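You operate a simulated robot arm through the tools that you are given. There is no shell and no other tool.

You are at the controls of a simulated robot arm. One attempt, no reset.

JOB
Tray up the side bench's two bearings and push the tray on to the yellow square.
Fine: both stand in the parts tray; slacken the housing's thumb screw to draw the fitted one.
Where things are to end (x, y in the base frame): bearing within 60 mm of [600, 560]; bearing within 60 mm of [600, 680]; parts tray within 30 mm of [600, 280].

It is judged by the outcome, as a careful person would: the job done as asked, and still so three seconds after it is handed in. It fails if anything else is knocked over, pushed out of place, dropped, spilled or broken.

ROBOT AND FRAMES
A 7-joint arm with a three-finger gripper, fixed in place. Base frame: the origin is at the foot of the arm, x ahead of it, y to its left, z up; the work surface is at about z = 860. Lengths are in mm, angles in rad, forces in N, time in s.
Its first joint turns from -2.897 to 2.897 rad. Payload 2.69 kg.
The TCP is the grasp point between the finger pads, 30 mm short of the fingertips. In the tool frame z runs along the fingers and y along their closing line. Largest opening 128 mm; the body of the gripper starts 117 mm behind the TCP.
Orientation is that of the tool frame in the base frame, as a unit quaternion [x, y, z, w]. With the fingers straight down and closing along the base's y, the tool's x points along the base's -x, its y along +y and its z along -z.

CONTROLS
- The arm moves only by the tool jog_arm. Its arguments are lists of equal length, an entry for each row: "delta_pos": the shift along the tool's x, y, z in units of 40 mm (1.0 is 40 mm), a list of three; "rotation": the turn, a rotation vector about the tool's x, y, z in units of 6 degrees (1.0 is 6 degrees), a list of three. In form: {"delta_pos": [[tx, ty, tz], ...], "rotation": [[wx, wy, wz], ...]}. A call has 1 to 20 rows; each row shifts and turns the commanded pose from where the row before left it, along the tool's axes as they then stand. "grip" is the closure in counts, from 0 (fully open) to 255 (shut), set as the call begins (left out, the last holds). A call with a number of a shift or a turn outside -1 to 1 is refused whole. Each row takes 0.2 s and may step no farther than 50 mm and 0.15 rad from the row before; otherwise, or with a gripper value out of range, the whole call is refused. A pose out of reach is approached as far as the arm can. The call stops where the force on the tool passes 40 N (or 10 N more than at its start, if that is more) or the arm is blocked; 0.2 s more then pass. The fingers move at their own pace and stop on an object; they squeeze with about 44 N. The grip force told is the motor's: it shows also when the fingers shut on nothing. Time passes only in rows, and 0.2 s behind the last, so rows that do not move let the fingers close. The reply holds the time, the measured pose of the TCP, the force on the tool along the base axes, the opening and the grip force, in the units named above and with some noise, with the torque about the TCP (base axes, N m) and any sound that the robot's microphone picked up.
- Cameras (640 x 400 px; columns grow to the right, rows downward): "scene" is fixed at [400.4, -650.9, 1448.6]; the picture's right is [0.93, -0.37, 0.00], its down [-0.16, -0.40, -0.90] and it looks along [0.33, 0.84, -0.43] (base axes); focal length 339 px, centre (320, 200). "wrist" rides on the gripper at [58, 54, -131] in the tool frame; the picture's right is [-0.68, 0.74, 0.00], its down [-0.62, -0.57, -0.55] and it looks along [-0.40, -0.37, 0.84] (tool axes); focal length 234 px, centre (320, 200). There is no depth. A picture from a camera that has moved, and an enlarged one, comes with that camera's place and axes in the base frame and with its lens.
- camera(camera): a new picture of that camera. The clock stands still meanwhile.
- raise_lower(by): slides the trunk up (or, below 0, down) by that many mm; the arm rides with it, the base frame stays. It gives what a move gives, with no picture.
- zoom(camera, box): a new picture of the part [left, top, right, bottom] of that camera's present view, enlarged. The clock stands still meanwhile.
- job_done(): hands the job in; it is judged then, once.

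Nothing tells you positions but the pictures and the camera data. Unless the task says otherwise, let go and move clear before handing in.

The tools are called after ">>>" as a command line: name --argument value ..., lists and objects as JSON in quotes. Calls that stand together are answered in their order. jog_arm: Moves the arm, as the interface text tells. Its arguments: {"type":"object","properties":{"delta_pos":{"type":"array","items":{"type":"array","items":{"type":"number"}}},"rotation":{"type":"array","items":{"type":"array","items":{"type":"number"}}},"grip":{"type":"number"}},"required":["delta_pos","rotation"]} The other tools are called the same way: raise_lower (by) slides the trunk up or down; camera (camera) takes a picture; zoom (camera, box) takes an enlarged picture of a part of a camera's view; job_done () hands the job in.

At the start:

```text
time: 0.0
position: [594.8, 366.6, 1175.3]
tool_rot: [0.0, 1.0, 0.0, 0.0]
wrist_force: [0.0, 0.2, 0.0]
torque: [-0.02, 0.02, 0.0]
opening: 127.6
finger_force: 0.1
trunk travel left (down, up): [-150.0, 200.0]
```

scene: 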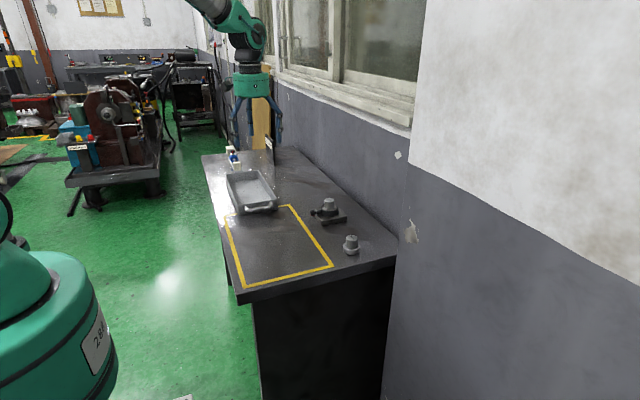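
wrist: 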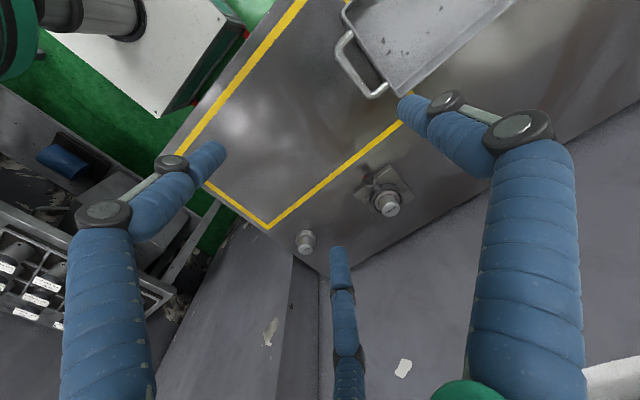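

I see a side bench with a parts tray (handled, grey), a yellow square outlined on the bench, a housing with a fitted bearing and another loose bearing near the wall. I'll enlarge the views to locate things before moving.

>>> zoom --camera "scene" --box '[190, 130, 410, 300]'

>>> zoom --camera "scene" --box '[300, 180, 380, 270]'

>>> zoom --camera "wrist" --box '[260, 130, 460, 280]'

>>> zoom --camera "scene" --box '[200, 120, 300, 230]'

```text
2.35 times, centred on (300, 215) of scene
camera zoom: at [400.4, -650.9, 1448.6], right [0.93, -0.37, 0.0], down [-0.16, -0.4, -0.9], along [0.33, 0.84, -0.43], focal length 797 px, centre (367, 165)
```

zoom: 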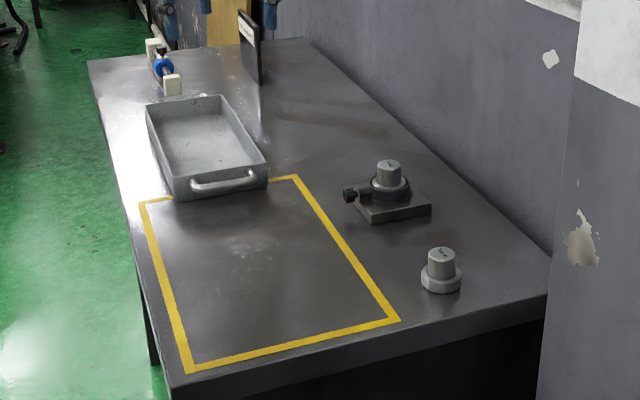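

```text
4.44 times, centred on (340, 225) of scene
camera zoom: at [400.4, -650.9, 1448.6], right [0.93, -0.37, 0.0], down [-0.16, -0.4, -0.9], along [0.33, 0.84, -0.43], focal length 1506 px, centre (231, 89)
```

zoom: 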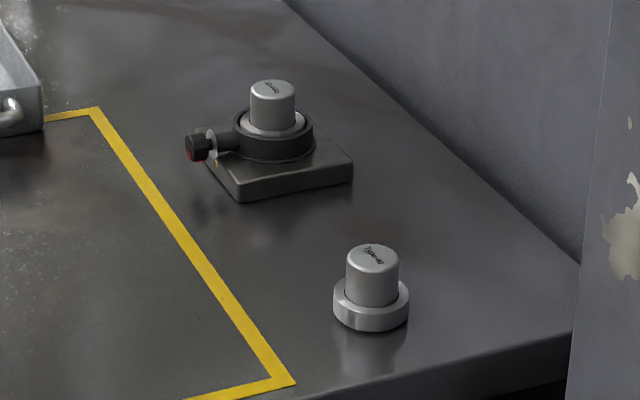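

```text
2.67 times, centred on (360, 205) of wrist
camera zoom: at [535.5, 419.7, 1306.9], right [0.68, 0.74, 0.0], down [0.62, -0.57, 0.55], along [0.4, -0.37, -0.84], focal length 624 px, centre (213, 187)
```

zoom: 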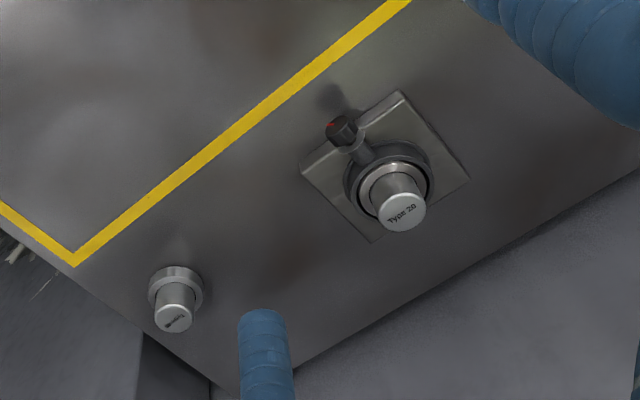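

```text
3.64 times, centred on (250, 175) of scene
camera zoom: at [400.4, -650.9, 1448.6], right [0.93, -0.37, 0.0], down [-0.16, -0.4, -0.9], along [0.33, 0.84, -0.43], focal length 1232 px, centre (574, 291)
```

zoom: 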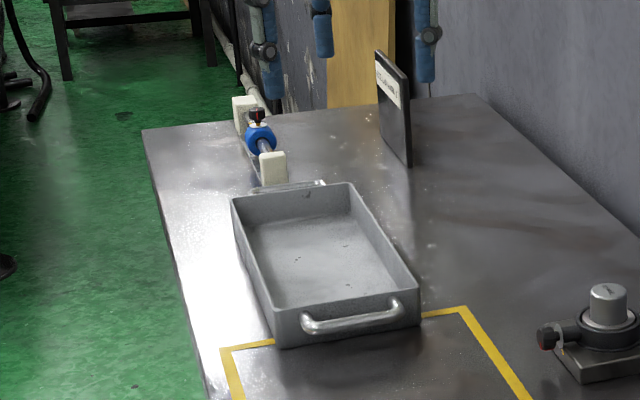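

The loose bearing looks to be at about (808, 125), the housing at about (831, 340) with its thumb screw pointing along -x, and the tray at about (600, 630). The square runs over x 473–725, y 79–500. I'll move closer to the bearings for a better look.

>>> jog_arm --delta_pos '[[-0.77, -0.696, 0.396], [-0.77, -0.696, 0.396], [-0.77, -0.696, 0.396], [-0.77, -0.696, 0.396], [-0.77, -0.696, 0.396], [-0.77, -0.696, 0.396], [0, 0, 0]]' --rotation '[[0, 0, 0], [0, 0, 0], [0, 0, 0], [0, 0, 0], [0, 0, 0], [0, 0, 0], [0, 0, 0]]'

>>> camera --camera "wrist"

>>> camera --camera "scene"

```text
time: 1.6
position: [779.3, 195.7, 1080.1]
tool_rot: [0.0, 1.0, 0.001, -0.001]
wrist_force: [0.4, -0.9, -0.8]
torque: [0.06, 0.05, -0.01]
opening: 127.8
finger_force: 0.0
trunk travel left (down, up): [-150.0, 200.0]
```

```text
taken
camera wrist: at [722.0, 250.5, 1211.1], right [0.68, 0.74, 0.0], down [0.62, -0.57, 0.55], along [0.4, -0.37, -0.84], focal length 234 px, centre (320, 200)
```

wrist: 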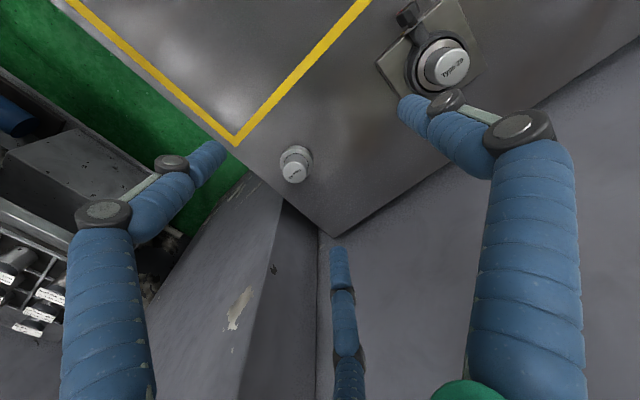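

```text
taken
```

scene: 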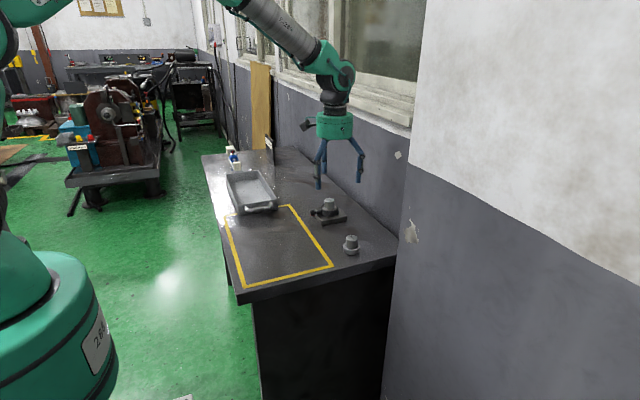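

The view now shows both bearings near the fingers. I'll enlarge to read the shapes of the gripper, the thumb screw and the bearings.

>>> zoom --camera "scene" --box '[290, 80, 390, 260]'

>>> zoom --camera "wrist" --box '[360, 0, 500, 100]'

>>> zoom --camera "wrist" --box '[250, 120, 350, 200]'

>>> zoom --camera "scene" --box '[305, 190, 365, 260]'

```text
2.22 times, centred on (340, 170) of scene
camera zoom: at [400.4, -650.9, 1448.6], right [0.93, -0.37, 0.0], down [-0.16, -0.4, -0.9], along [0.33, 0.84, -0.43], focal length 753 px, centre (276, 267)
```

zoom: 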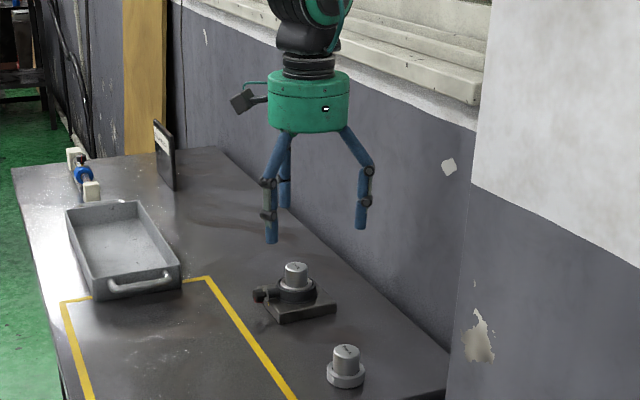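

```text
4.00 times, centred on (430, 50) of wrist
camera zoom: at [722.0, 250.5, 1211.1], right [0.68, 0.74, 0.0], down [0.62, -0.57, 0.55], along [0.4, -0.37, -0.84], focal length 937 px, centre (-120, 800)
```

zoom: 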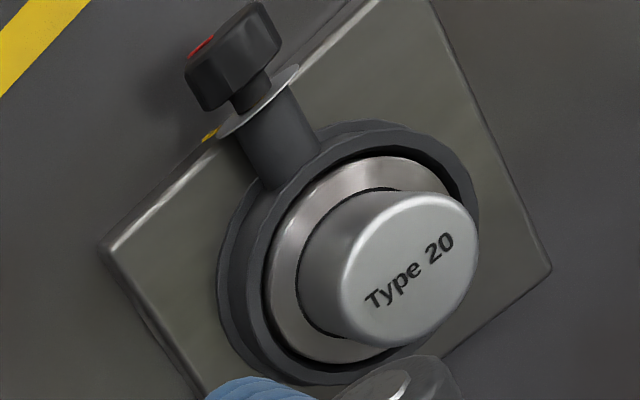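

```text
5.00 times, centred on (300, 160) of wrist
camera zoom: at [722.0, 250.5, 1211.1], right [0.68, 0.74, 0.0], down [0.62, -0.57, 0.55], along [0.4, -0.37, -0.84], focal length 1171 px, centre (420, 400)
```

zoom: 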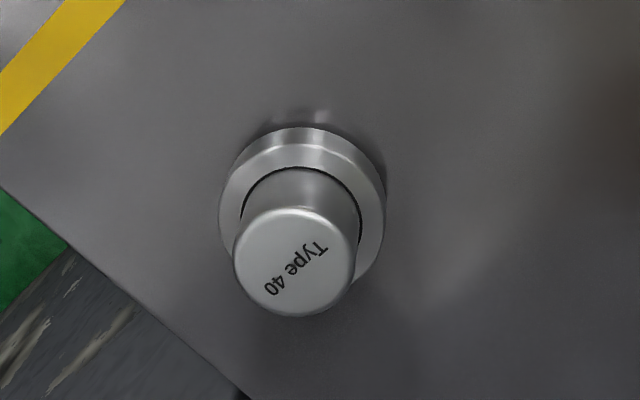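

```text
5.71 times, centred on (335, 225) of scene
camera zoom: at [400.4, -650.9, 1448.6], right [0.93, -0.37, 0.0], down [-0.16, -0.4, -0.9], along [0.33, 0.84, -0.43], focal length 1936 px, centre (234, 57)
```

zoom: 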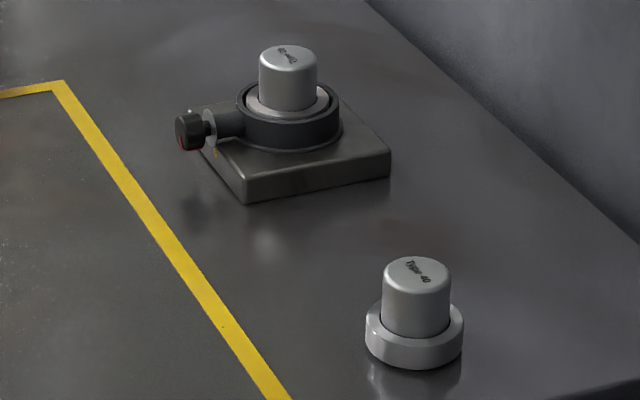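

The gripper is drawn with three fingers spaced around the axis; I'll stay clear for both that shape and the two-finger one described. The loose bearing is a 52 mm ring with a 36 mm stem at about (807, 124), so I'll hover over it and check the alignment.

>>> jog_arm --delta_pos '[[-0.231, -0.597, 0.667], [-0.231, -0.597, 0.667], [-0.231, -0.597, 0.667], [0, 0, 0]]' --rotation '[[0, 0, 0], [0, 0, 0], [0, 0, 0], [0, 0, 0]]' --grip 0

>>> camera --camera "wrist"

>>> zoom --camera "scene" --box '[290, 120, 400, 270]'

```text
time: 2.6
position: [806.8, 127.8, 999.8]
tool_rot: [0.0, 1.0, -0.001, 0.001]
wrist_force: [0.6, -0.5, 0.3]
torque: [0.06, 0.04, -0.01]
opening: 127.9
finger_force: 0.2
trunk travel left (down, up): [-150.0, 200.0]
```

```text
taken
camera wrist: at [747.8, 181.9, 1131.5], right [0.68, 0.74, 0.0], down [0.62, -0.57, 0.55], along [0.4, -0.37, -0.84], focal length 234 px, centre (320, 200)
```

wrist: 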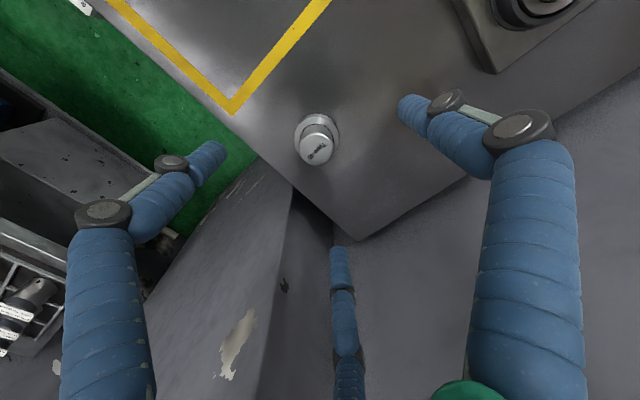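

```text
2.67 times, centred on (345, 195) of scene
camera zoom: at [400.4, -650.9, 1448.6], right [0.93, -0.37, 0.0], down [-0.16, -0.4, -0.9], along [0.33, 0.84, -0.43], focal length 904 px, centre (253, 213)
```

zoom: 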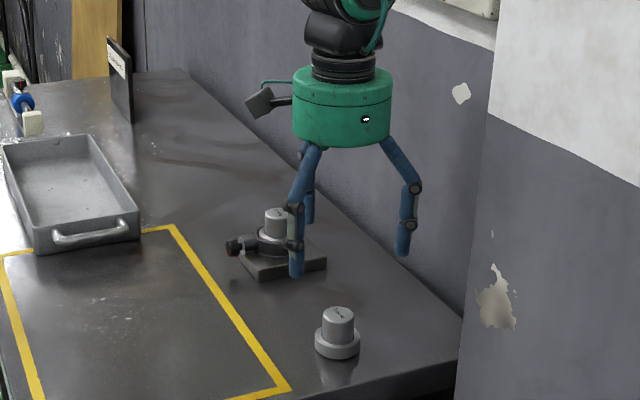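

The bearing sits a few mm to -y of my TCP, at about (807.5, 121.5). I'll descend around the stem, keeping the fingertips just above the ring, and check before closing.

>>> jog_arm --delta_pos '[[-0.01, -0.16, 0.5], [0, 0, 0.6], [0, 0, 0.6], [0, 0, 0.5], [0, 0, 0]]' --rotation '[[0, 0, 0], [0, 0, 0], [0, 0, 0], [0, 0, 0], [0, 0, 0]]'

>>> camera --camera "wrist"

>>> zoom --camera "scene" --box '[310, 180, 390, 270]'

```text
time: 3.8
position: [806.6, 121.5, 910.7]
tool_rot: [0.0, 1.0, 0.0, 0.0]
wrist_force: [-0.3, -0.4, 0.1]
torque: [0.0, 0.04, -0.01]
opening: 128.1
finger_force: 0.0
trunk travel left (down, up): [-150.0, 200.0]
```

```text
taken
camera wrist: at [747.5, 176.4, 1042.3], right [0.68, 0.74, 0.0], down [0.62, -0.57, 0.55], along [0.4, -0.37, -0.84], focal length 234 px, centre (320, 200)
```

wrist: 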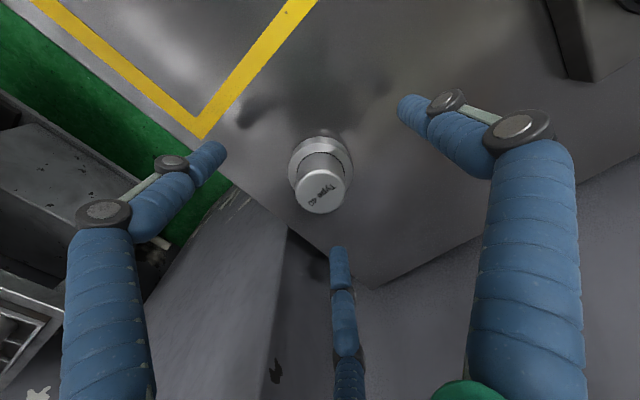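

```text
4.44 times, centred on (350, 225) of scene
camera zoom: at [400.4, -650.9, 1448.6], right [0.93, -0.37, 0.0], down [-0.16, -0.4, -0.9], along [0.33, 0.84, -0.43], focal length 1506 px, centre (187, 89)
```

zoom: 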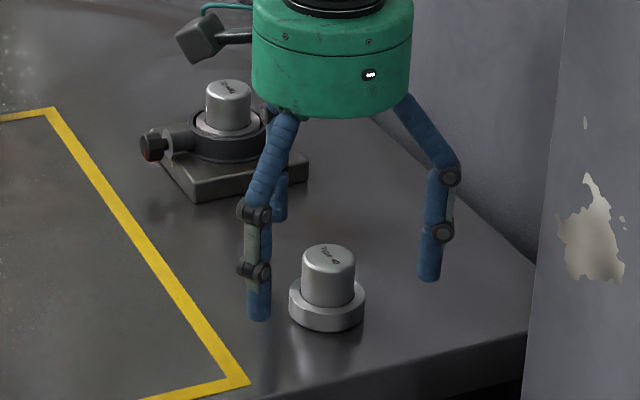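

The stem's top is right at the TCP and the fingers are clear all round. I'll close on the stem.

>>> jog_arm --delta_pos '[[0, 0, 0], [0, 0, 0], [0, 0, 0], [0, 0, 0], [0, 0, 0]]' --rotation '[[0, 0, 0], [0, 0, 0], [0, 0, 0], [0, 0, 0], [0, 0, 0]]' --grip 255

>>> camera --camera "wrist"

>>> zoom --camera "scene" --box '[310, 180, 390, 270]'

```text
time: 5.0
position: [806.5, 123.9, 912.0]
tool_rot: [0.0, 1.0, 0.001, -0.001]
wrist_force: [-0.6, 1.4, 3.0]
torque: [-0.01, 0.03, -0.02]
opening: 33.2
finger_force: 43.6
trunk travel left (down, up): [-150.0, 200.0]
```

```text
taken
camera wrist: at [747.1, 176.3, 1043.0], right [0.68, 0.74, 0.0], down [0.62, -0.57, 0.55], along [0.4, -0.37, -0.84], focal length 234 px, centre (320, 200)
```

wrist: 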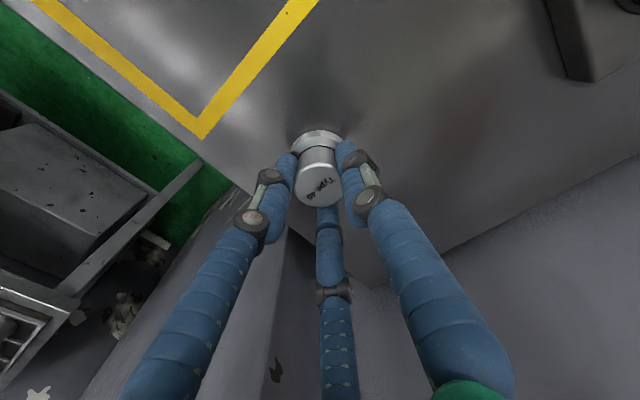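

```text
4.44 times, centred on (350, 225) of scene
camera zoom: at [400.4, -650.9, 1448.6], right [0.93, -0.37, 0.0], down [-0.16, -0.4, -0.9], along [0.33, 0.84, -0.43], focal length 1506 px, centre (187, 89)
```

zoom: 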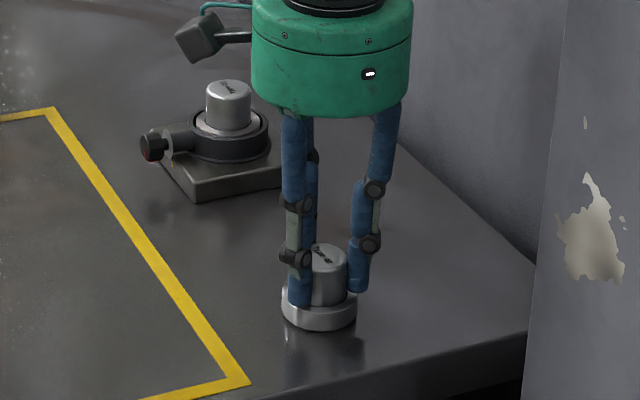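

The fingers stopped on the stem (33 mm, 44 N). I'll lift straight up and check that it comes along.

>>> jog_arm --delta_pos '[[0, 0, -0.4], [0, 0, -0.8], [0, 0, -1], [0, 0, -1], [0, 0, 0]]' --rotation '[[0, 0, 0], [0, 0, 0], [0, 0, 0], [0, 0, 0], [0, 0, 0]]'

>>> camera --camera "wrist"

>>> camera --camera "scene"

```text
time: 6.2
position: [803.2, 121.0, 1041.0]
tool_rot: [-0.001, 1.0, 0.0, 0.0]
wrist_force: [-0.8, -0.6, -0.7]
torque: [0.04, -0.03, 0.02]
opening: 33.6
finger_force: 44.2
trunk travel left (down, up): [-150.0, 200.0]
```

```text
taken
camera wrist: at [744.8, 174.9, 1173.1], right [0.68, 0.74, 0.0], down [0.62, -0.57, 0.55], along [0.4, -0.37, -0.84], focal length 234 px, centre (320, 200)
```

wrist: 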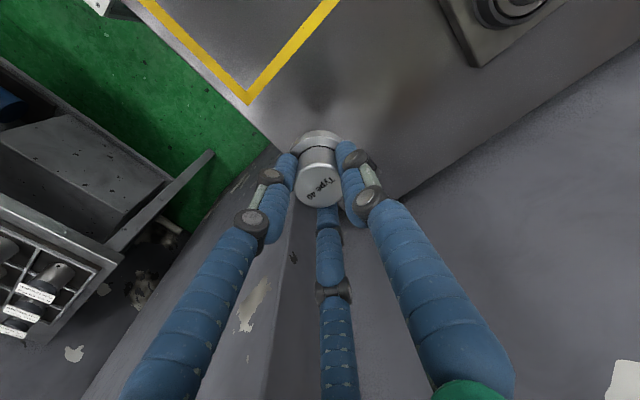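

```text
taken
```

scene: 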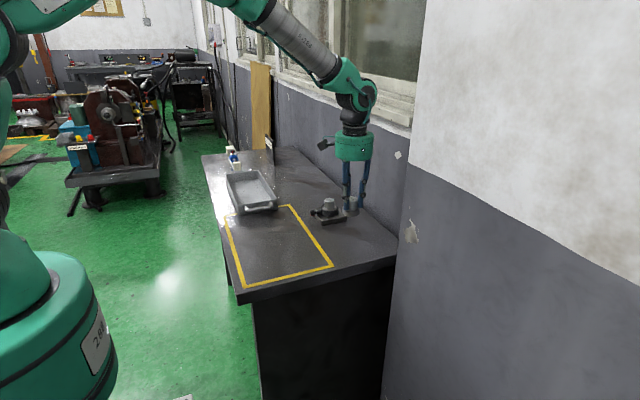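

The loose bearing ("Type 40") is held and lifted. Next I'll carry it high over towards the tray and look down on the tray from above.

>>> jog_arm --delta_pos '[[0.39, 0.921, -0.1], [0.39, 0.921, -0.1], [0.39, 0.921, -0.1], [0.39, 0.921, -0.1], [0.39, 0.921, -0.1], [0.39, 0.921, -0.1], [0.39, 0.921, -0.1], [0.39, 0.921, -0.1], [0.39, 0.921, -0.1], [0.39, 0.921, -0.1], [0.39, 0.921, -0.1], [0.39, 0.921, -0.1], [0.39, 0.921, -0.1], [0, 0, 0]]' --rotation '[[0, 0, 0], [0, 0, 0], [0, 0, 0], [0, 0, 0], [0, 0, 0], [0, 0, 0], [0, 0, 0], [0, 0, 0], [0, 0, 0], [0, 0, 0], [0, 0, 0], [0, 0, 0], [0, 0, 0], [0, 0, 0]]'

>>> camera --camera "wrist"

>>> zoom --camera "scene" --box '[180, 60, 340, 240]'

```text
time: 9.2
position: [601.5, 598.6, 1091.7]
tool_rot: [0.0, 1.0, -0.001, -0.001]
wrist_force: [-0.6, 1.0, -0.5]
torque: [-0.03, -0.06, 0.01]
opening: 33.8
finger_force: 43.6
trunk travel left (down, up): [-150.0, 200.0]
```

```text
taken
camera wrist: at [542.8, 653.2, 1223.6], right [0.68, 0.74, 0.0], down [0.62, -0.57, 0.55], along [0.4, -0.37, -0.84], focal length 234 px, centre (320, 200)
```

wrist: 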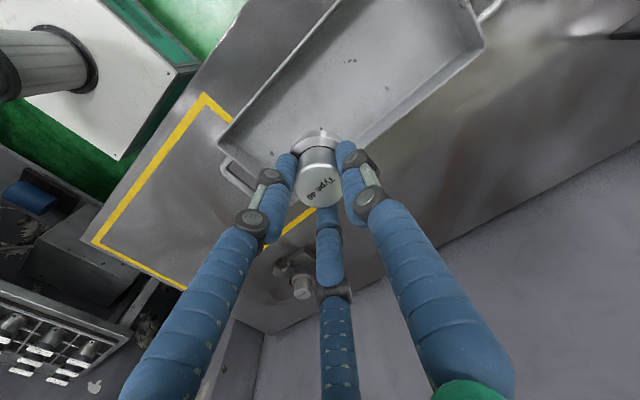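

```text
2.22 times, centred on (260, 150) of scene
camera zoom: at [400.4, -650.9, 1448.6], right [0.93, -0.37, 0.0], down [-0.16, -0.4, -0.9], along [0.33, 0.84, -0.43], focal length 753 px, centre (453, 311)
```

zoom: 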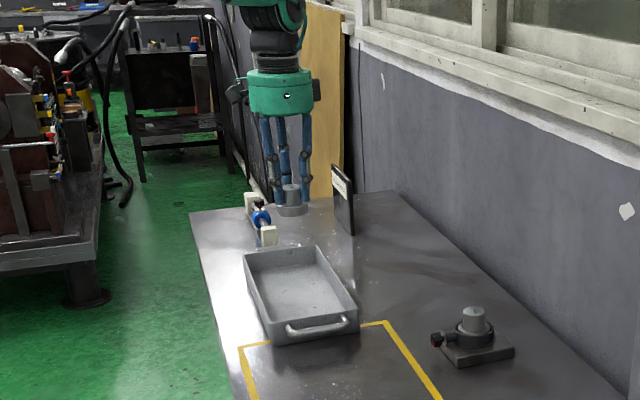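

I'm above the tray with the bearing in hand. I'll enlarge the wrist view to fix the tray's corners.

>>> zoom --camera "wrist" --box '[200, 0, 520, 200]'

>>> zoom --camera "scene" --box '[200, 130, 300, 225]'

```text
2.00 times, centred on (360, 100) of wrist
camera zoom: at [542.8, 653.2, 1223.6], right [0.68, 0.74, 0.0], down [0.62, -0.57, 0.55], along [0.4, -0.37, -0.84], focal length 468 px, centre (240, 400)
```

zoom: 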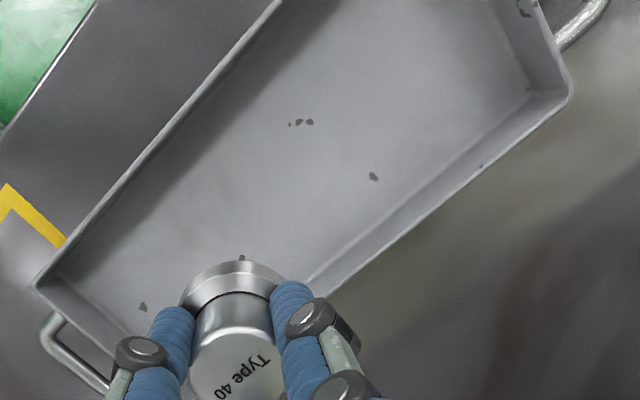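

```text
4.21 times, centred on (250, 178) of scene
camera zoom: at [400.4, -650.9, 1448.6], right [0.93, -0.37, 0.0], down [-0.16, -0.4, -0.9], along [0.33, 0.84, -0.43], focal length 1427 px, centre (615, 295)
```

zoom: 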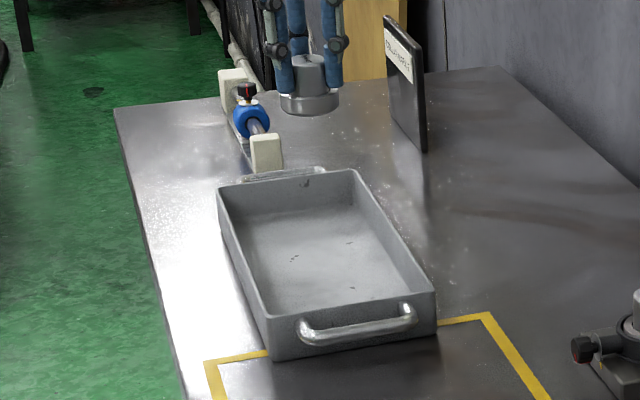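

The tray's rim spans about x 527–670 and y 471–795, so its centre is near (599, 633). I'll set this bearing in the far half at about (599, 690), coming down from above the middle.

>>> jog_arm --delta_pos '[[0.02, 0.75, 0], [0.02, 0.75, 0], [0.02, 0.75, 0], [0, 0, 0], [0, 0, 0.9], [0, 0, 0.9], [0, 0, 0.9], [0, 0, 0.8], [0, 0, 0]]' --rotation '[[0, 0, 0], [0, 0, 0], [0, 0, 0], [0, 0, 0], [0, 0, 0], [0, 0, 0], [0, 0, 0], [0, 0, 0], [0, 0, 0]]'

>>> camera --camera "wrist"

>>> zoom --camera "scene" --box '[200, 80, 320, 225]'

```text
time: 11.2
position: [604.3, 692.2, 950.6]
tool_rot: [0.0, 1.0, 0.001, 0.0]
wrist_force: [-0.3, 0.2, -1.5]
torque: [0.0, 0.01, -0.01]
opening: 33.6
finger_force: 44.2
trunk travel left (down, up): [-150.0, 200.0]
```

```text
taken
camera wrist: at [546.3, 745.5, 1082.3], right [0.68, 0.74, 0.0], down [0.62, -0.57, 0.55], along [0.4, -0.37, -0.84], focal length 234 px, centre (320, 200)
```

wrist: 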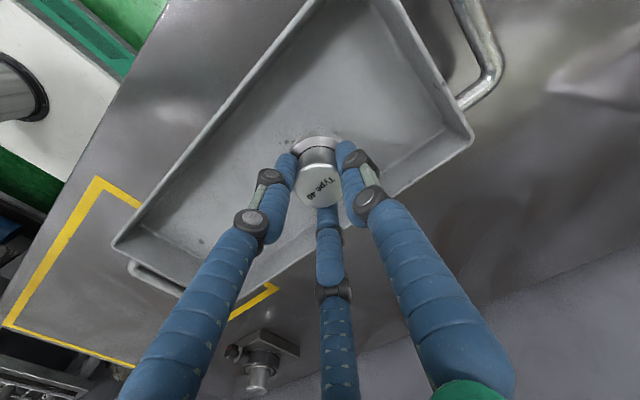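

```text
2.76 times, centred on (260, 152) of scene
camera zoom: at [400.4, -650.9, 1448.6], right [0.93, -0.37, 0.0], down [-0.16, -0.4, -0.9], along [0.33, 0.84, -0.43], focal length 935 px, centre (486, 331)
```

zoom: 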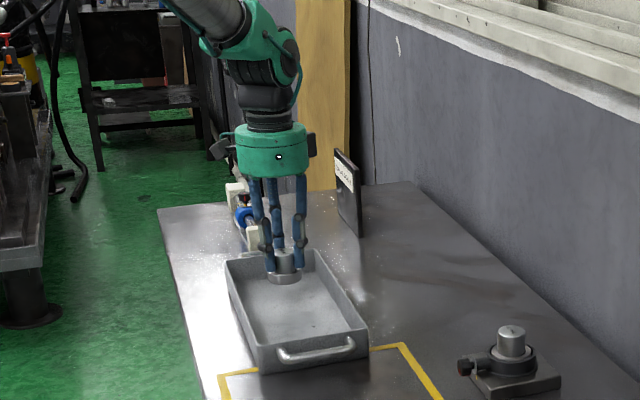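

The bearing hangs above the tray floor at about (602, 691), clear of the walls. I'll ease it down in small steps until it touches.

>>> jog_arm --delta_pos '[[0, 0, 0.35], [0, 0, 0.2], [0, 0, 0.1], [0, 0, 0.05], [0, 0, 0]]' --rotation '[[0, 0, 0], [0, 0, 0], [0, 0, 0], [0, 0, 0], [0, 0, 0]]'

>>> zoom --camera "scene" --box '[215, 100, 305, 225]'

```text
time: 12.4
position: [602.1, 690.2, 923.7]
tool_rot: [0.001, 1.0, 0.0, 0.0]
wrist_force: [-0.5, 0.4, -1.6]
torque: [0.0, 0.0, -0.01]
opening: 33.6
finger_force: 44.2
trunk travel left (down, up): [-150.0, 200.0]
```

```text
3.20 times, centred on (260, 162) of scene
camera zoom: at [400.4, -650.9, 1448.6], right [0.93, -0.37, 0.0], down [-0.16, -0.4, -0.9], along [0.33, 0.84, -0.43], focal length 1084 px, centre (512, 320)
```

zoom: 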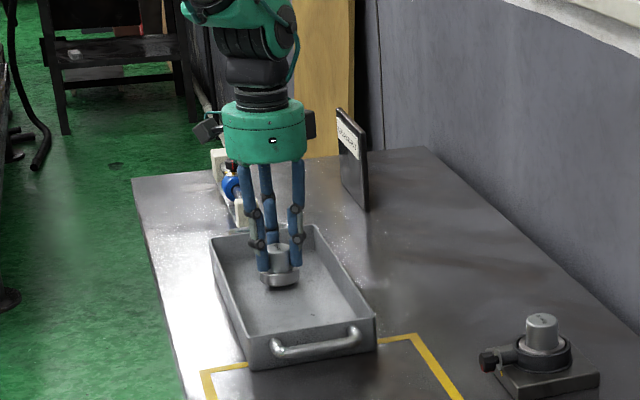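

>>> jog_arm --delta_pos '[[0, 0, 0.05], [0, 0, 0.05], [0, 0, 0.03], [0, 0, 0]]' --rotation '[[0, 0, 0], [0, 0, 0], [0, 0, 0], [0, 0, 0]]'

```text
time: 13.4
position: [600.9, 689.4, 918.8]
tool_rot: [0.0, 1.0, 0.0, 0.0]
wrist_force: [0.0, -0.8, -1.3]
torque: [-0.04, -0.01, 0.02]
opening: 33.8
finger_force: 44.0
trunk travel left (down, up): [-150.0, 200.0]
```

No contact yet at z ≈ 919; the bearing is very near the tray floor. I'll keep easing down by a mm or two at a time.

>>> jog_arm --delta_pos '[[0, 0, 0.03], [0, 0, 0.03], [0, 0, 0]]' --rotation '[[0, 0, 0], [0, 0, 0], [0, 0, 0]]'

```text
time: 14.2
position: [602.2, 689.3, 916.2]
tool_rot: [0.0, 1.0, 0.0, 0.0]
wrist_force: [0.1, 0.3, -1.3]
torque: [-0.01, 0.0, 0.04]
opening: 33.6
finger_force: 43.9
trunk travel left (down, up): [-150.0, 200.0]
```

>>> jog_arm --delta_pos '[[0, 0, 0.03], [0, 0, 0.03], [0, 0, 0]]' --rotation '[[0, 0, 0], [0, 0, 0], [0, 0, 0]]'

>>> zoom --camera "scene" --box '[225, 130, 285, 215]'

```text
time: 15.0
position: [601.9, 689.7, 916.4]
tool_rot: [0.0, 1.0, 0.001, 0.001]
wrist_force: [0.6, -0.3, 11.0]
torque: [-0.21, -0.05, -0.01]
opening: 33.8
finger_force: 43.9
trunk travel left (down, up): [-150.0, 200.0]
```

```text
4.71 times, centred on (255, 172) of scene
camera zoom: at [400.4, -650.9, 1448.6], right [0.93, -0.37, 0.0], down [-0.16, -0.4, -0.9], along [0.33, 0.84, -0.43], focal length 1595 px, centre (626, 329)
```

zoom: 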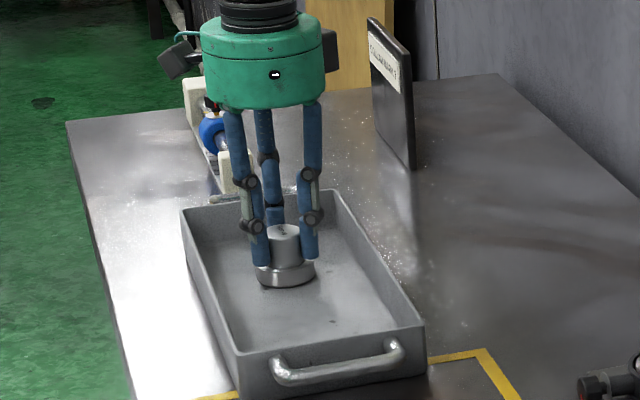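

Contact: 11 N upward, so the bearing is standing on the tray floor. I'll release it by opening only partway inside the tray, then rise.

>>> jog_arm --delta_pos '[[0, 0, 0], [0, 0, 0], [0, 0, 0], [0, 0, 0]]' --rotation '[[0, 0, 0], [0, 0, 0], [0, 0, 0], [0, 0, 0]]' --grip 130

>>> zoom --camera "wrist" --box '[160, 50, 480, 250]'

```text
time: 16.0
position: [601.7, 689.6, 913.8]
tool_rot: [0.0, 1.0, 0.0, 0.0]
wrist_force: [0.5, -0.2, 0.4]
torque: [-0.02, 0.02, -0.01]
opening: 62.7
finger_force: 0.2
trunk travel left (down, up): [-150.0, 200.0]
```

```text
2.00 times, centred on (320, 150) of wrist
camera zoom: at [543.6, 742.9, 1046.0], right [0.68, 0.74, 0.0], down [0.62, -0.57, 0.55], along [0.4, -0.37, -0.84], focal length 468 px, centre (320, 300)
```

zoom: 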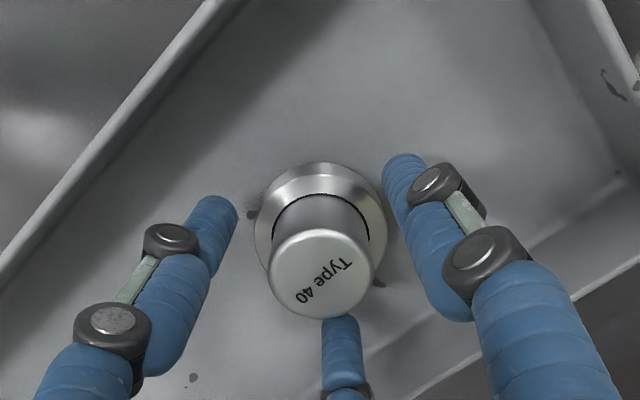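

It's released and standing. I'll rise out of the tray and go to look at the housing and its thumb screw from closer.

>>> jog_arm --delta_pos '[[0, 0, -0.5], [0, 0, -0.9], [0, 0, -0.9], [0, 0, -0.9], [0, 0, -0.5], [-0.383, -0.972, 0.06], [-0.383, -0.972, 0.06], [-0.383, -0.972, 0.06], [-0.383, -0.972, 0.06], [-0.383, -0.972, 0.06], [-0.383, -0.972, 0.06], [-0.383, -0.972, 0.06], [-0.383, -0.972, 0.06], [-0.383, -0.972, 0.06], [0, 0, 0]]' --rotation '[[0, 0, 0], [0, 0, 0], [0, 0, 0], [0, 0, 0], [0, 0, 0], [0, 0, 0], [0, 0, 0], [0, 0, 0], [0, 0, 0], [0, 0, 0], [0, 0, 0], [0, 0, 0], [0, 0, 0], [0, 0, 0], [0, 0, 0]]'

>>> camera --camera "wrist"

>>> camera --camera "scene"

```text
time: 19.2
position: [738.4, 337.4, 1041.0]
tool_rot: [0.0, 1.0, 0.0, 0.0]
wrist_force: [0.1, -0.3, 0.9]
torque: [0.06, 0.02, -0.02]
opening: 63.0
finger_force: 0.2
trunk travel left (down, up): [-150.0, 200.0]
```

```text
taken
camera wrist: at [679.9, 389.9, 1173.4], right [0.68, 0.74, 0.0], down [0.62, -0.57, 0.55], along [0.4, -0.37, -0.84], focal length 234 px, centre (320, 200)
```

wrist: 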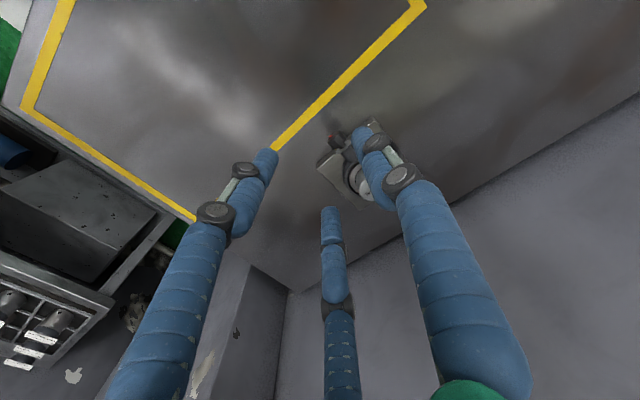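

```text
taken
```

scene: 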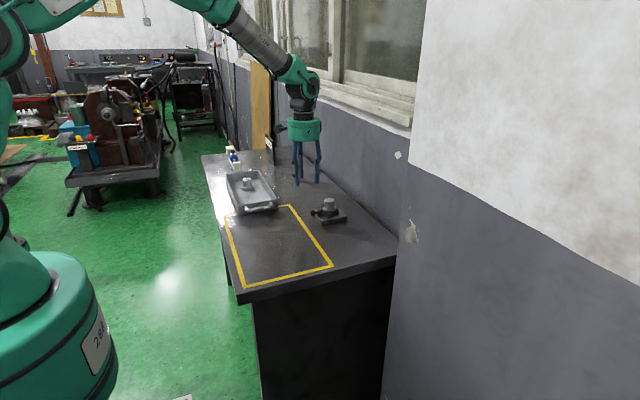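

The fingers hide the knob from here. I'll open fully and shift so the knob falls in the gap of the view.

>>> jog_arm --delta_pos '[[0.6, 0.79, 0.3], [0.6, 0.79, 0.3], [0, 0, 0]]' --rotation '[[0, 0, 0], [0, 0, 0], [0, 0, 0]]' --grip 0

>>> camera --camera "wrist"

>>> zoom --camera "wrist" --box '[260, 130, 420, 260]'

>>> zoom --camera "scene" --box '[300, 185, 355, 230]'

```text
time: 20.0
position: [690.8, 400.0, 1017.5]
tool_rot: [0.0, 1.0, 0.0, -0.001]
wrist_force: [0.3, -0.1, -0.7]
torque: [-0.08, -0.03, 0.06]
opening: 127.8
finger_force: 0.0
trunk travel left (down, up): [-150.0, 200.0]
```

```text
taken
camera wrist: at [631.9, 453.9, 1149.7], right [0.68, 0.74, 0.0], down [0.62, -0.57, 0.55], along [0.4, -0.37, -0.84], focal length 234 px, centre (320, 200)
```

wrist: 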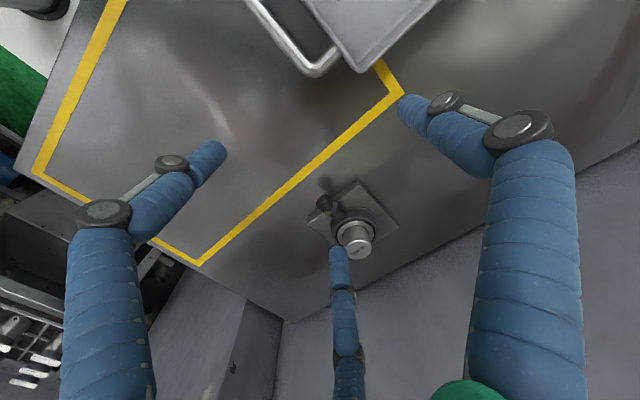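

```text
3.08 times, centred on (340, 195) of wrist
camera zoom: at [631.9, 453.9, 1149.7], right [0.68, 0.74, 0.0], down [0.62, -0.57, 0.55], along [0.4, -0.37, -0.84], focal length 720 px, centre (258, 215)
```

zoom: 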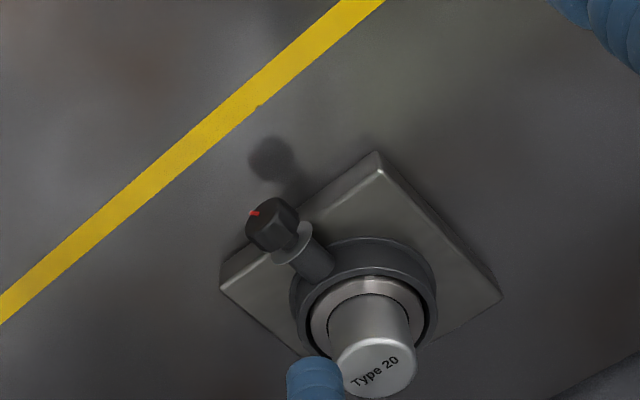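

```text
8.89 times, centred on (328, 208) of scene
camera zoom: at [400.4, -650.9, 1448.6], right [0.93, -0.37, 0.0], down [-0.16, -0.4, -0.9], along [0.33, 0.84, -0.43], focal length 3012 px, centre (253, 133)
```

zoom: 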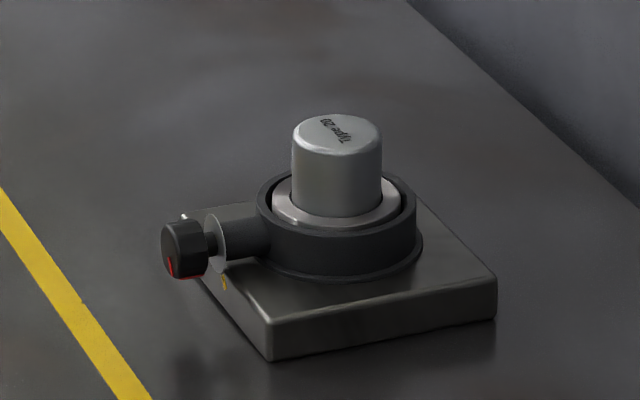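

The knob is about 24 mm across with its axis along x, centred near (762, 343, 894). It has a red pointer, and the disc behind it carries marks. I'll tilt the tool so the wrist camera faces the knob and can read them.

>>> jog_arm --delta_pos '[[0.61, 0, 0.6], [0.61, 0, 0.6], [0, 0, 0], [0, 0, 0], [0, 0, 0], [0, 0, 0], [0, 0, 0], [0, 0, 0], [0, 0, 0]]' --rotation '[[0, 0, 0], [0, 0, 0], [0, -0.97, 0], [0, -0.97, 0], [0, -0.97, 0], [0, -0.97, 0], [0, -0.97, 0], [0, -0.97, 0], [0, 0, 0]]'

>>> camera --camera "wrist"

```text
time: 22.0
position: [641.5, 403.1, 970.1]
tool_rot: [0.001, 0.954, 0.0, 0.301]
wrist_force: [0.1, -0.3, 0.6]
torque: [0.02, 0.02, 0.01]
opening: 128.0
finger_force: 0.1
trunk travel left (down, up): [-150.0, 200.0]
```

```text
taken
camera wrist: at [518.5, 456.7, 1044.3], right [0.55, 0.74, 0.39], down [0.19, -0.57, 0.8], along [0.81, -0.37, -0.45], focal length 234 px, centre (320, 200)
```

wrist: 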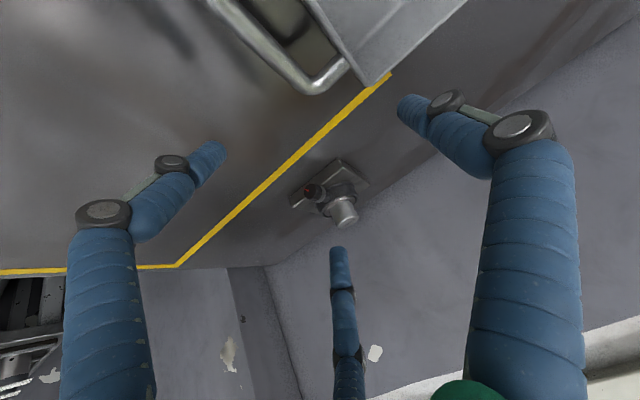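

>>> zoom --camera "wrist" --box '[285, 155, 375, 230]'

>>> zoom --camera "wrist" --box '[298, 175, 338, 210]'

>>> zoom --camera "scene" --box '[308, 198, 332, 218]'

>>> zoom --camera "wrist" --box '[190, 0, 480, 130]'

```text
5.33 times, centred on (330, 192) of wrist
camera zoom: at [518.5, 456.7, 1044.3], right [0.55, 0.74, 0.39], down [0.19, -0.57, 0.8], along [0.81, -0.37, -0.45], focal length 1249 px, centre (267, 240)
```

zoom: 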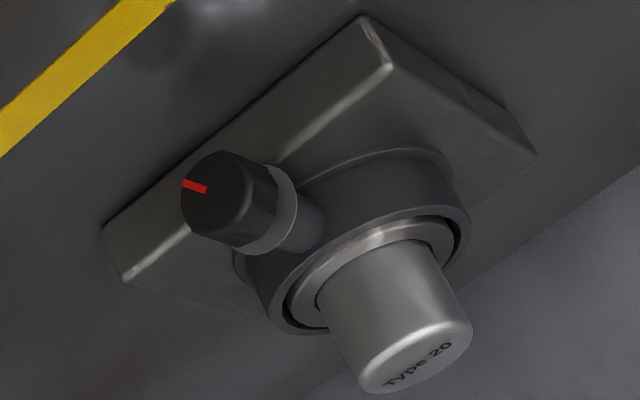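

```text
11.43 times, centred on (318, 192) of wrist
camera zoom: at [518.5, 456.7, 1044.3], right [0.55, 0.74, 0.39], down [0.19, -0.57, 0.8], along [0.81, -0.37, -0.45], focal length 2676 px, centre (343, 286)
```

zoom: 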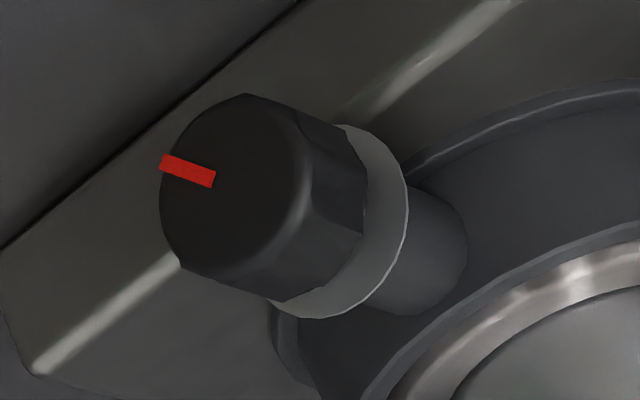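

```text
16.00 times, centred on (320, 208) of scene
camera zoom: at [400.4, -650.9, 1448.6], right [0.93, -0.37, 0.0], down [-0.16, -0.4, -0.9], along [0.33, 0.84, -0.43], focal length 5422 px, centre (320, 72)
```

zoom: 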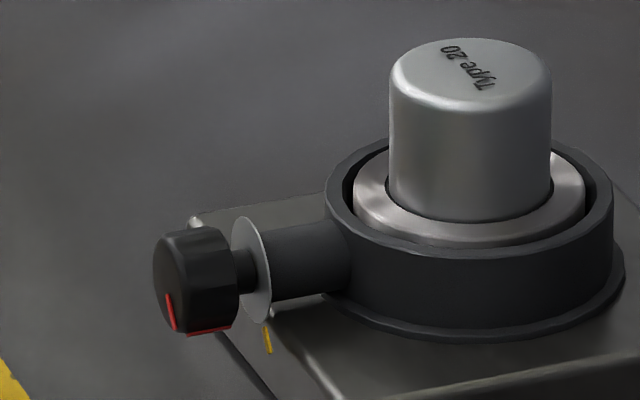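

```text
2.21 times, centred on (335, 65) of wrist
camera zoom: at [518.5, 456.7, 1044.3], right [0.55, 0.74, 0.39], down [0.19, -0.57, 0.8], along [0.81, -0.37, -0.45], focal length 517 px, centre (287, 498)
```

zoom: 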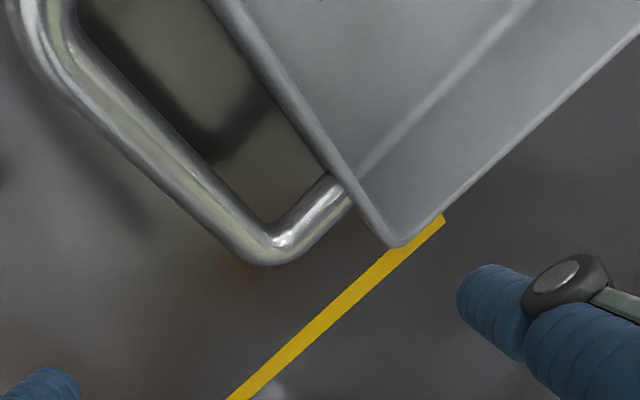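

The red pointer on the knob points down and slightly to -y, next to a yellow tick on the disc. Before working close to the bench I want to know where the fingertips physically end, so I'll straighten the tool and touch bare bench gently at (660, 300).

>>> jog_arm --delta_pos '[[0, 0, 0], [0, 0, 0], [0, 0, 0], [0, 0, 0], [0, 0, 0], [0, 0, 0], [-0.154, -0.86, 0.083], [-0.154, -0.86, 0.083], [-0.154, -0.86, 0.083], [0, 0, 0.75], [0, 0, 0.75], [0, 0, 0]]' --rotation '[[0, 0.97, 0], [0, 0.97, 0], [0, 0.97, 0], [0, 0.97, 0], [0, 0.97, 0], [0, 0.97, 0], [0, 0, 0], [0, 0, 0], [0, 0, 0], [0, 0, 0], [0, 0, 0], [0, 0, 0]]'

>>> jog_arm --delta_pos '[[0, 0, 0.1], [0, 0, 0.05], [0, 0, 0.05], [0, 0, 0]]' --rotation '[[0, 0, 0], [0, 0, 0], [0, 0, 0], [0, 0, 0]]'

```text
time: 24.6
position: [662.2, 301.4, 896.6]
tool_rot: [0.0, 1.0, 0.0, 0.0]
wrist_force: [-0.5, 0.2, -0.6]
torque: [-0.04, 0.04, 0.04]
opening: 128.1
finger_force: 0.1
trunk travel left (down, up): [-150.0, 200.0]
```

```text
time: 25.6
position: [662.0, 300.5, 890.5]
tool_rot: [0.0, 1.0, 0.0, 0.0]
wrist_force: [0.2, 0.6, 0.1]
torque: [0.0, -0.01, 0.0]
opening: 128.0
finger_force: 0.1
trunk travel left (down, up): [-150.0, 200.0]
```

>>> jog_arm --delta_pos '[[0, 0, 0.05], [0, 0, 0.05], [0, 0, 0]]' --rotation '[[0, 0, 0], [0, 0, 0], [0, 0, 0]]'

>>> zoom --camera "scene" --box '[250, 140, 350, 250]'

```text
time: 26.4
position: [662.7, 300.9, 887.2]
tool_rot: [0.0, 1.0, 0.0, 0.0]
wrist_force: [-0.7, 0.4, -0.1]
torque: [-0.02, 0.0, -0.02]
opening: 128.2
finger_force: 0.0
trunk travel left (down, up): [-150.0, 200.0]
```

```text
3.64 times, centred on (300, 195) of scene
camera zoom: at [400.4, -650.9, 1448.6], right [0.93, -0.37, 0.0], down [-0.16, -0.4, -0.9], along [0.33, 0.84, -0.43], focal length 1232 px, centre (393, 218)
```

zoom: 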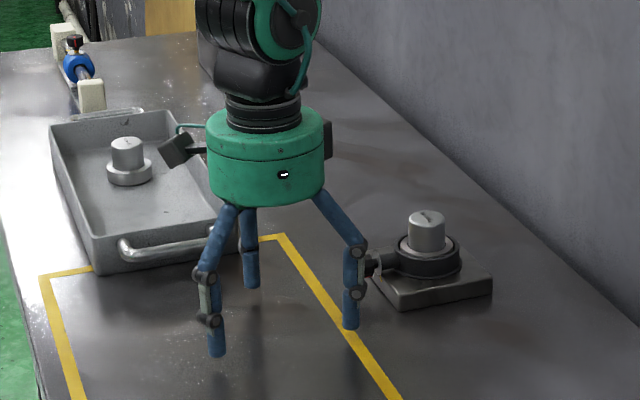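

Still no contact at z ≈ 887, although the stated fingertips would reach about 857 there. I'll continue gently.

>>> jog_arm --delta_pos '[[0, 0, 0.05], [0, 0, 0.05], [0, 0, 0]]' --rotation '[[0, 0, 0], [0, 0, 0], [0, 0, 0]]'

>>> jog_arm --delta_pos '[[0, 0, 0.05], [0, 0, 0.05], [0, 0, 0]]' --rotation '[[0, 0, 0], [0, 0, 0], [0, 0, 0]]'

```text
time: 27.2
position: [662.4, 301.0, 883.9]
tool_rot: [0.0, 1.0, 0.0, 0.001]
wrist_force: [0.4, -0.2, -0.3]
torque: [0.0, 0.02, 0.02]
opening: 128.0
finger_force: 0.0
trunk travel left (down, up): [-150.0, 200.0]
```

```text
time: 28.0
position: [661.0, 300.1, 877.4]
tool_rot: [0.0, 1.0, 0.0, 0.0]
wrist_force: [0.5, 0.1, -0.6]
torque: [0.0, 0.04, -0.01]
opening: 127.8
finger_force: 0.1
trunk travel left (down, up): [-150.0, 200.0]
```

>>> jog_arm --delta_pos '[[0, 0, 0.05], [0, 0, 0]]' --rotation '[[0, 0, 0], [0, 0, 0]]'

>>> jog_arm --delta_pos '[[0, 0, 0.05], [0, 0, 0]]' --rotation '[[0, 0, 0], [0, 0, 0]]'

>>> zoom --camera "scene" --box '[270, 180, 330, 240]'

```text
time: 28.6
position: [660.7, 299.5, 876.8]
tool_rot: [0.0, 1.0, 0.001, -0.001]
wrist_force: [-0.8, -0.5, -0.5]
torque: [0.0, 0.01, -0.01]
opening: 128.0
finger_force: 0.0
trunk travel left (down, up): [-150.0, 200.0]
```

```text
time: 29.2
position: [660.2, 299.9, 875.7]
tool_rot: [0.0, 1.0, 0.0, 0.002]
wrist_force: [-1.1, -4.6, 12.5]
torque: [-0.47, 0.88, 0.24]
opening: 128.2
finger_force: 0.0
trunk travel left (down, up): [-150.0, 200.0]
```

```text
6.67 times, centred on (300, 210) of scene
camera zoom: at [400.4, -650.9, 1448.6], right [0.93, -0.37, 0.0], down [-0.16, -0.4, -0.9], along [0.33, 0.84, -0.43], focal length 2259 px, centre (453, 133)
```

zoom: 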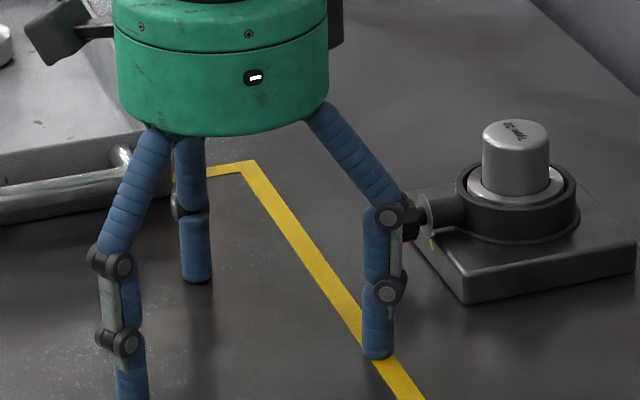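

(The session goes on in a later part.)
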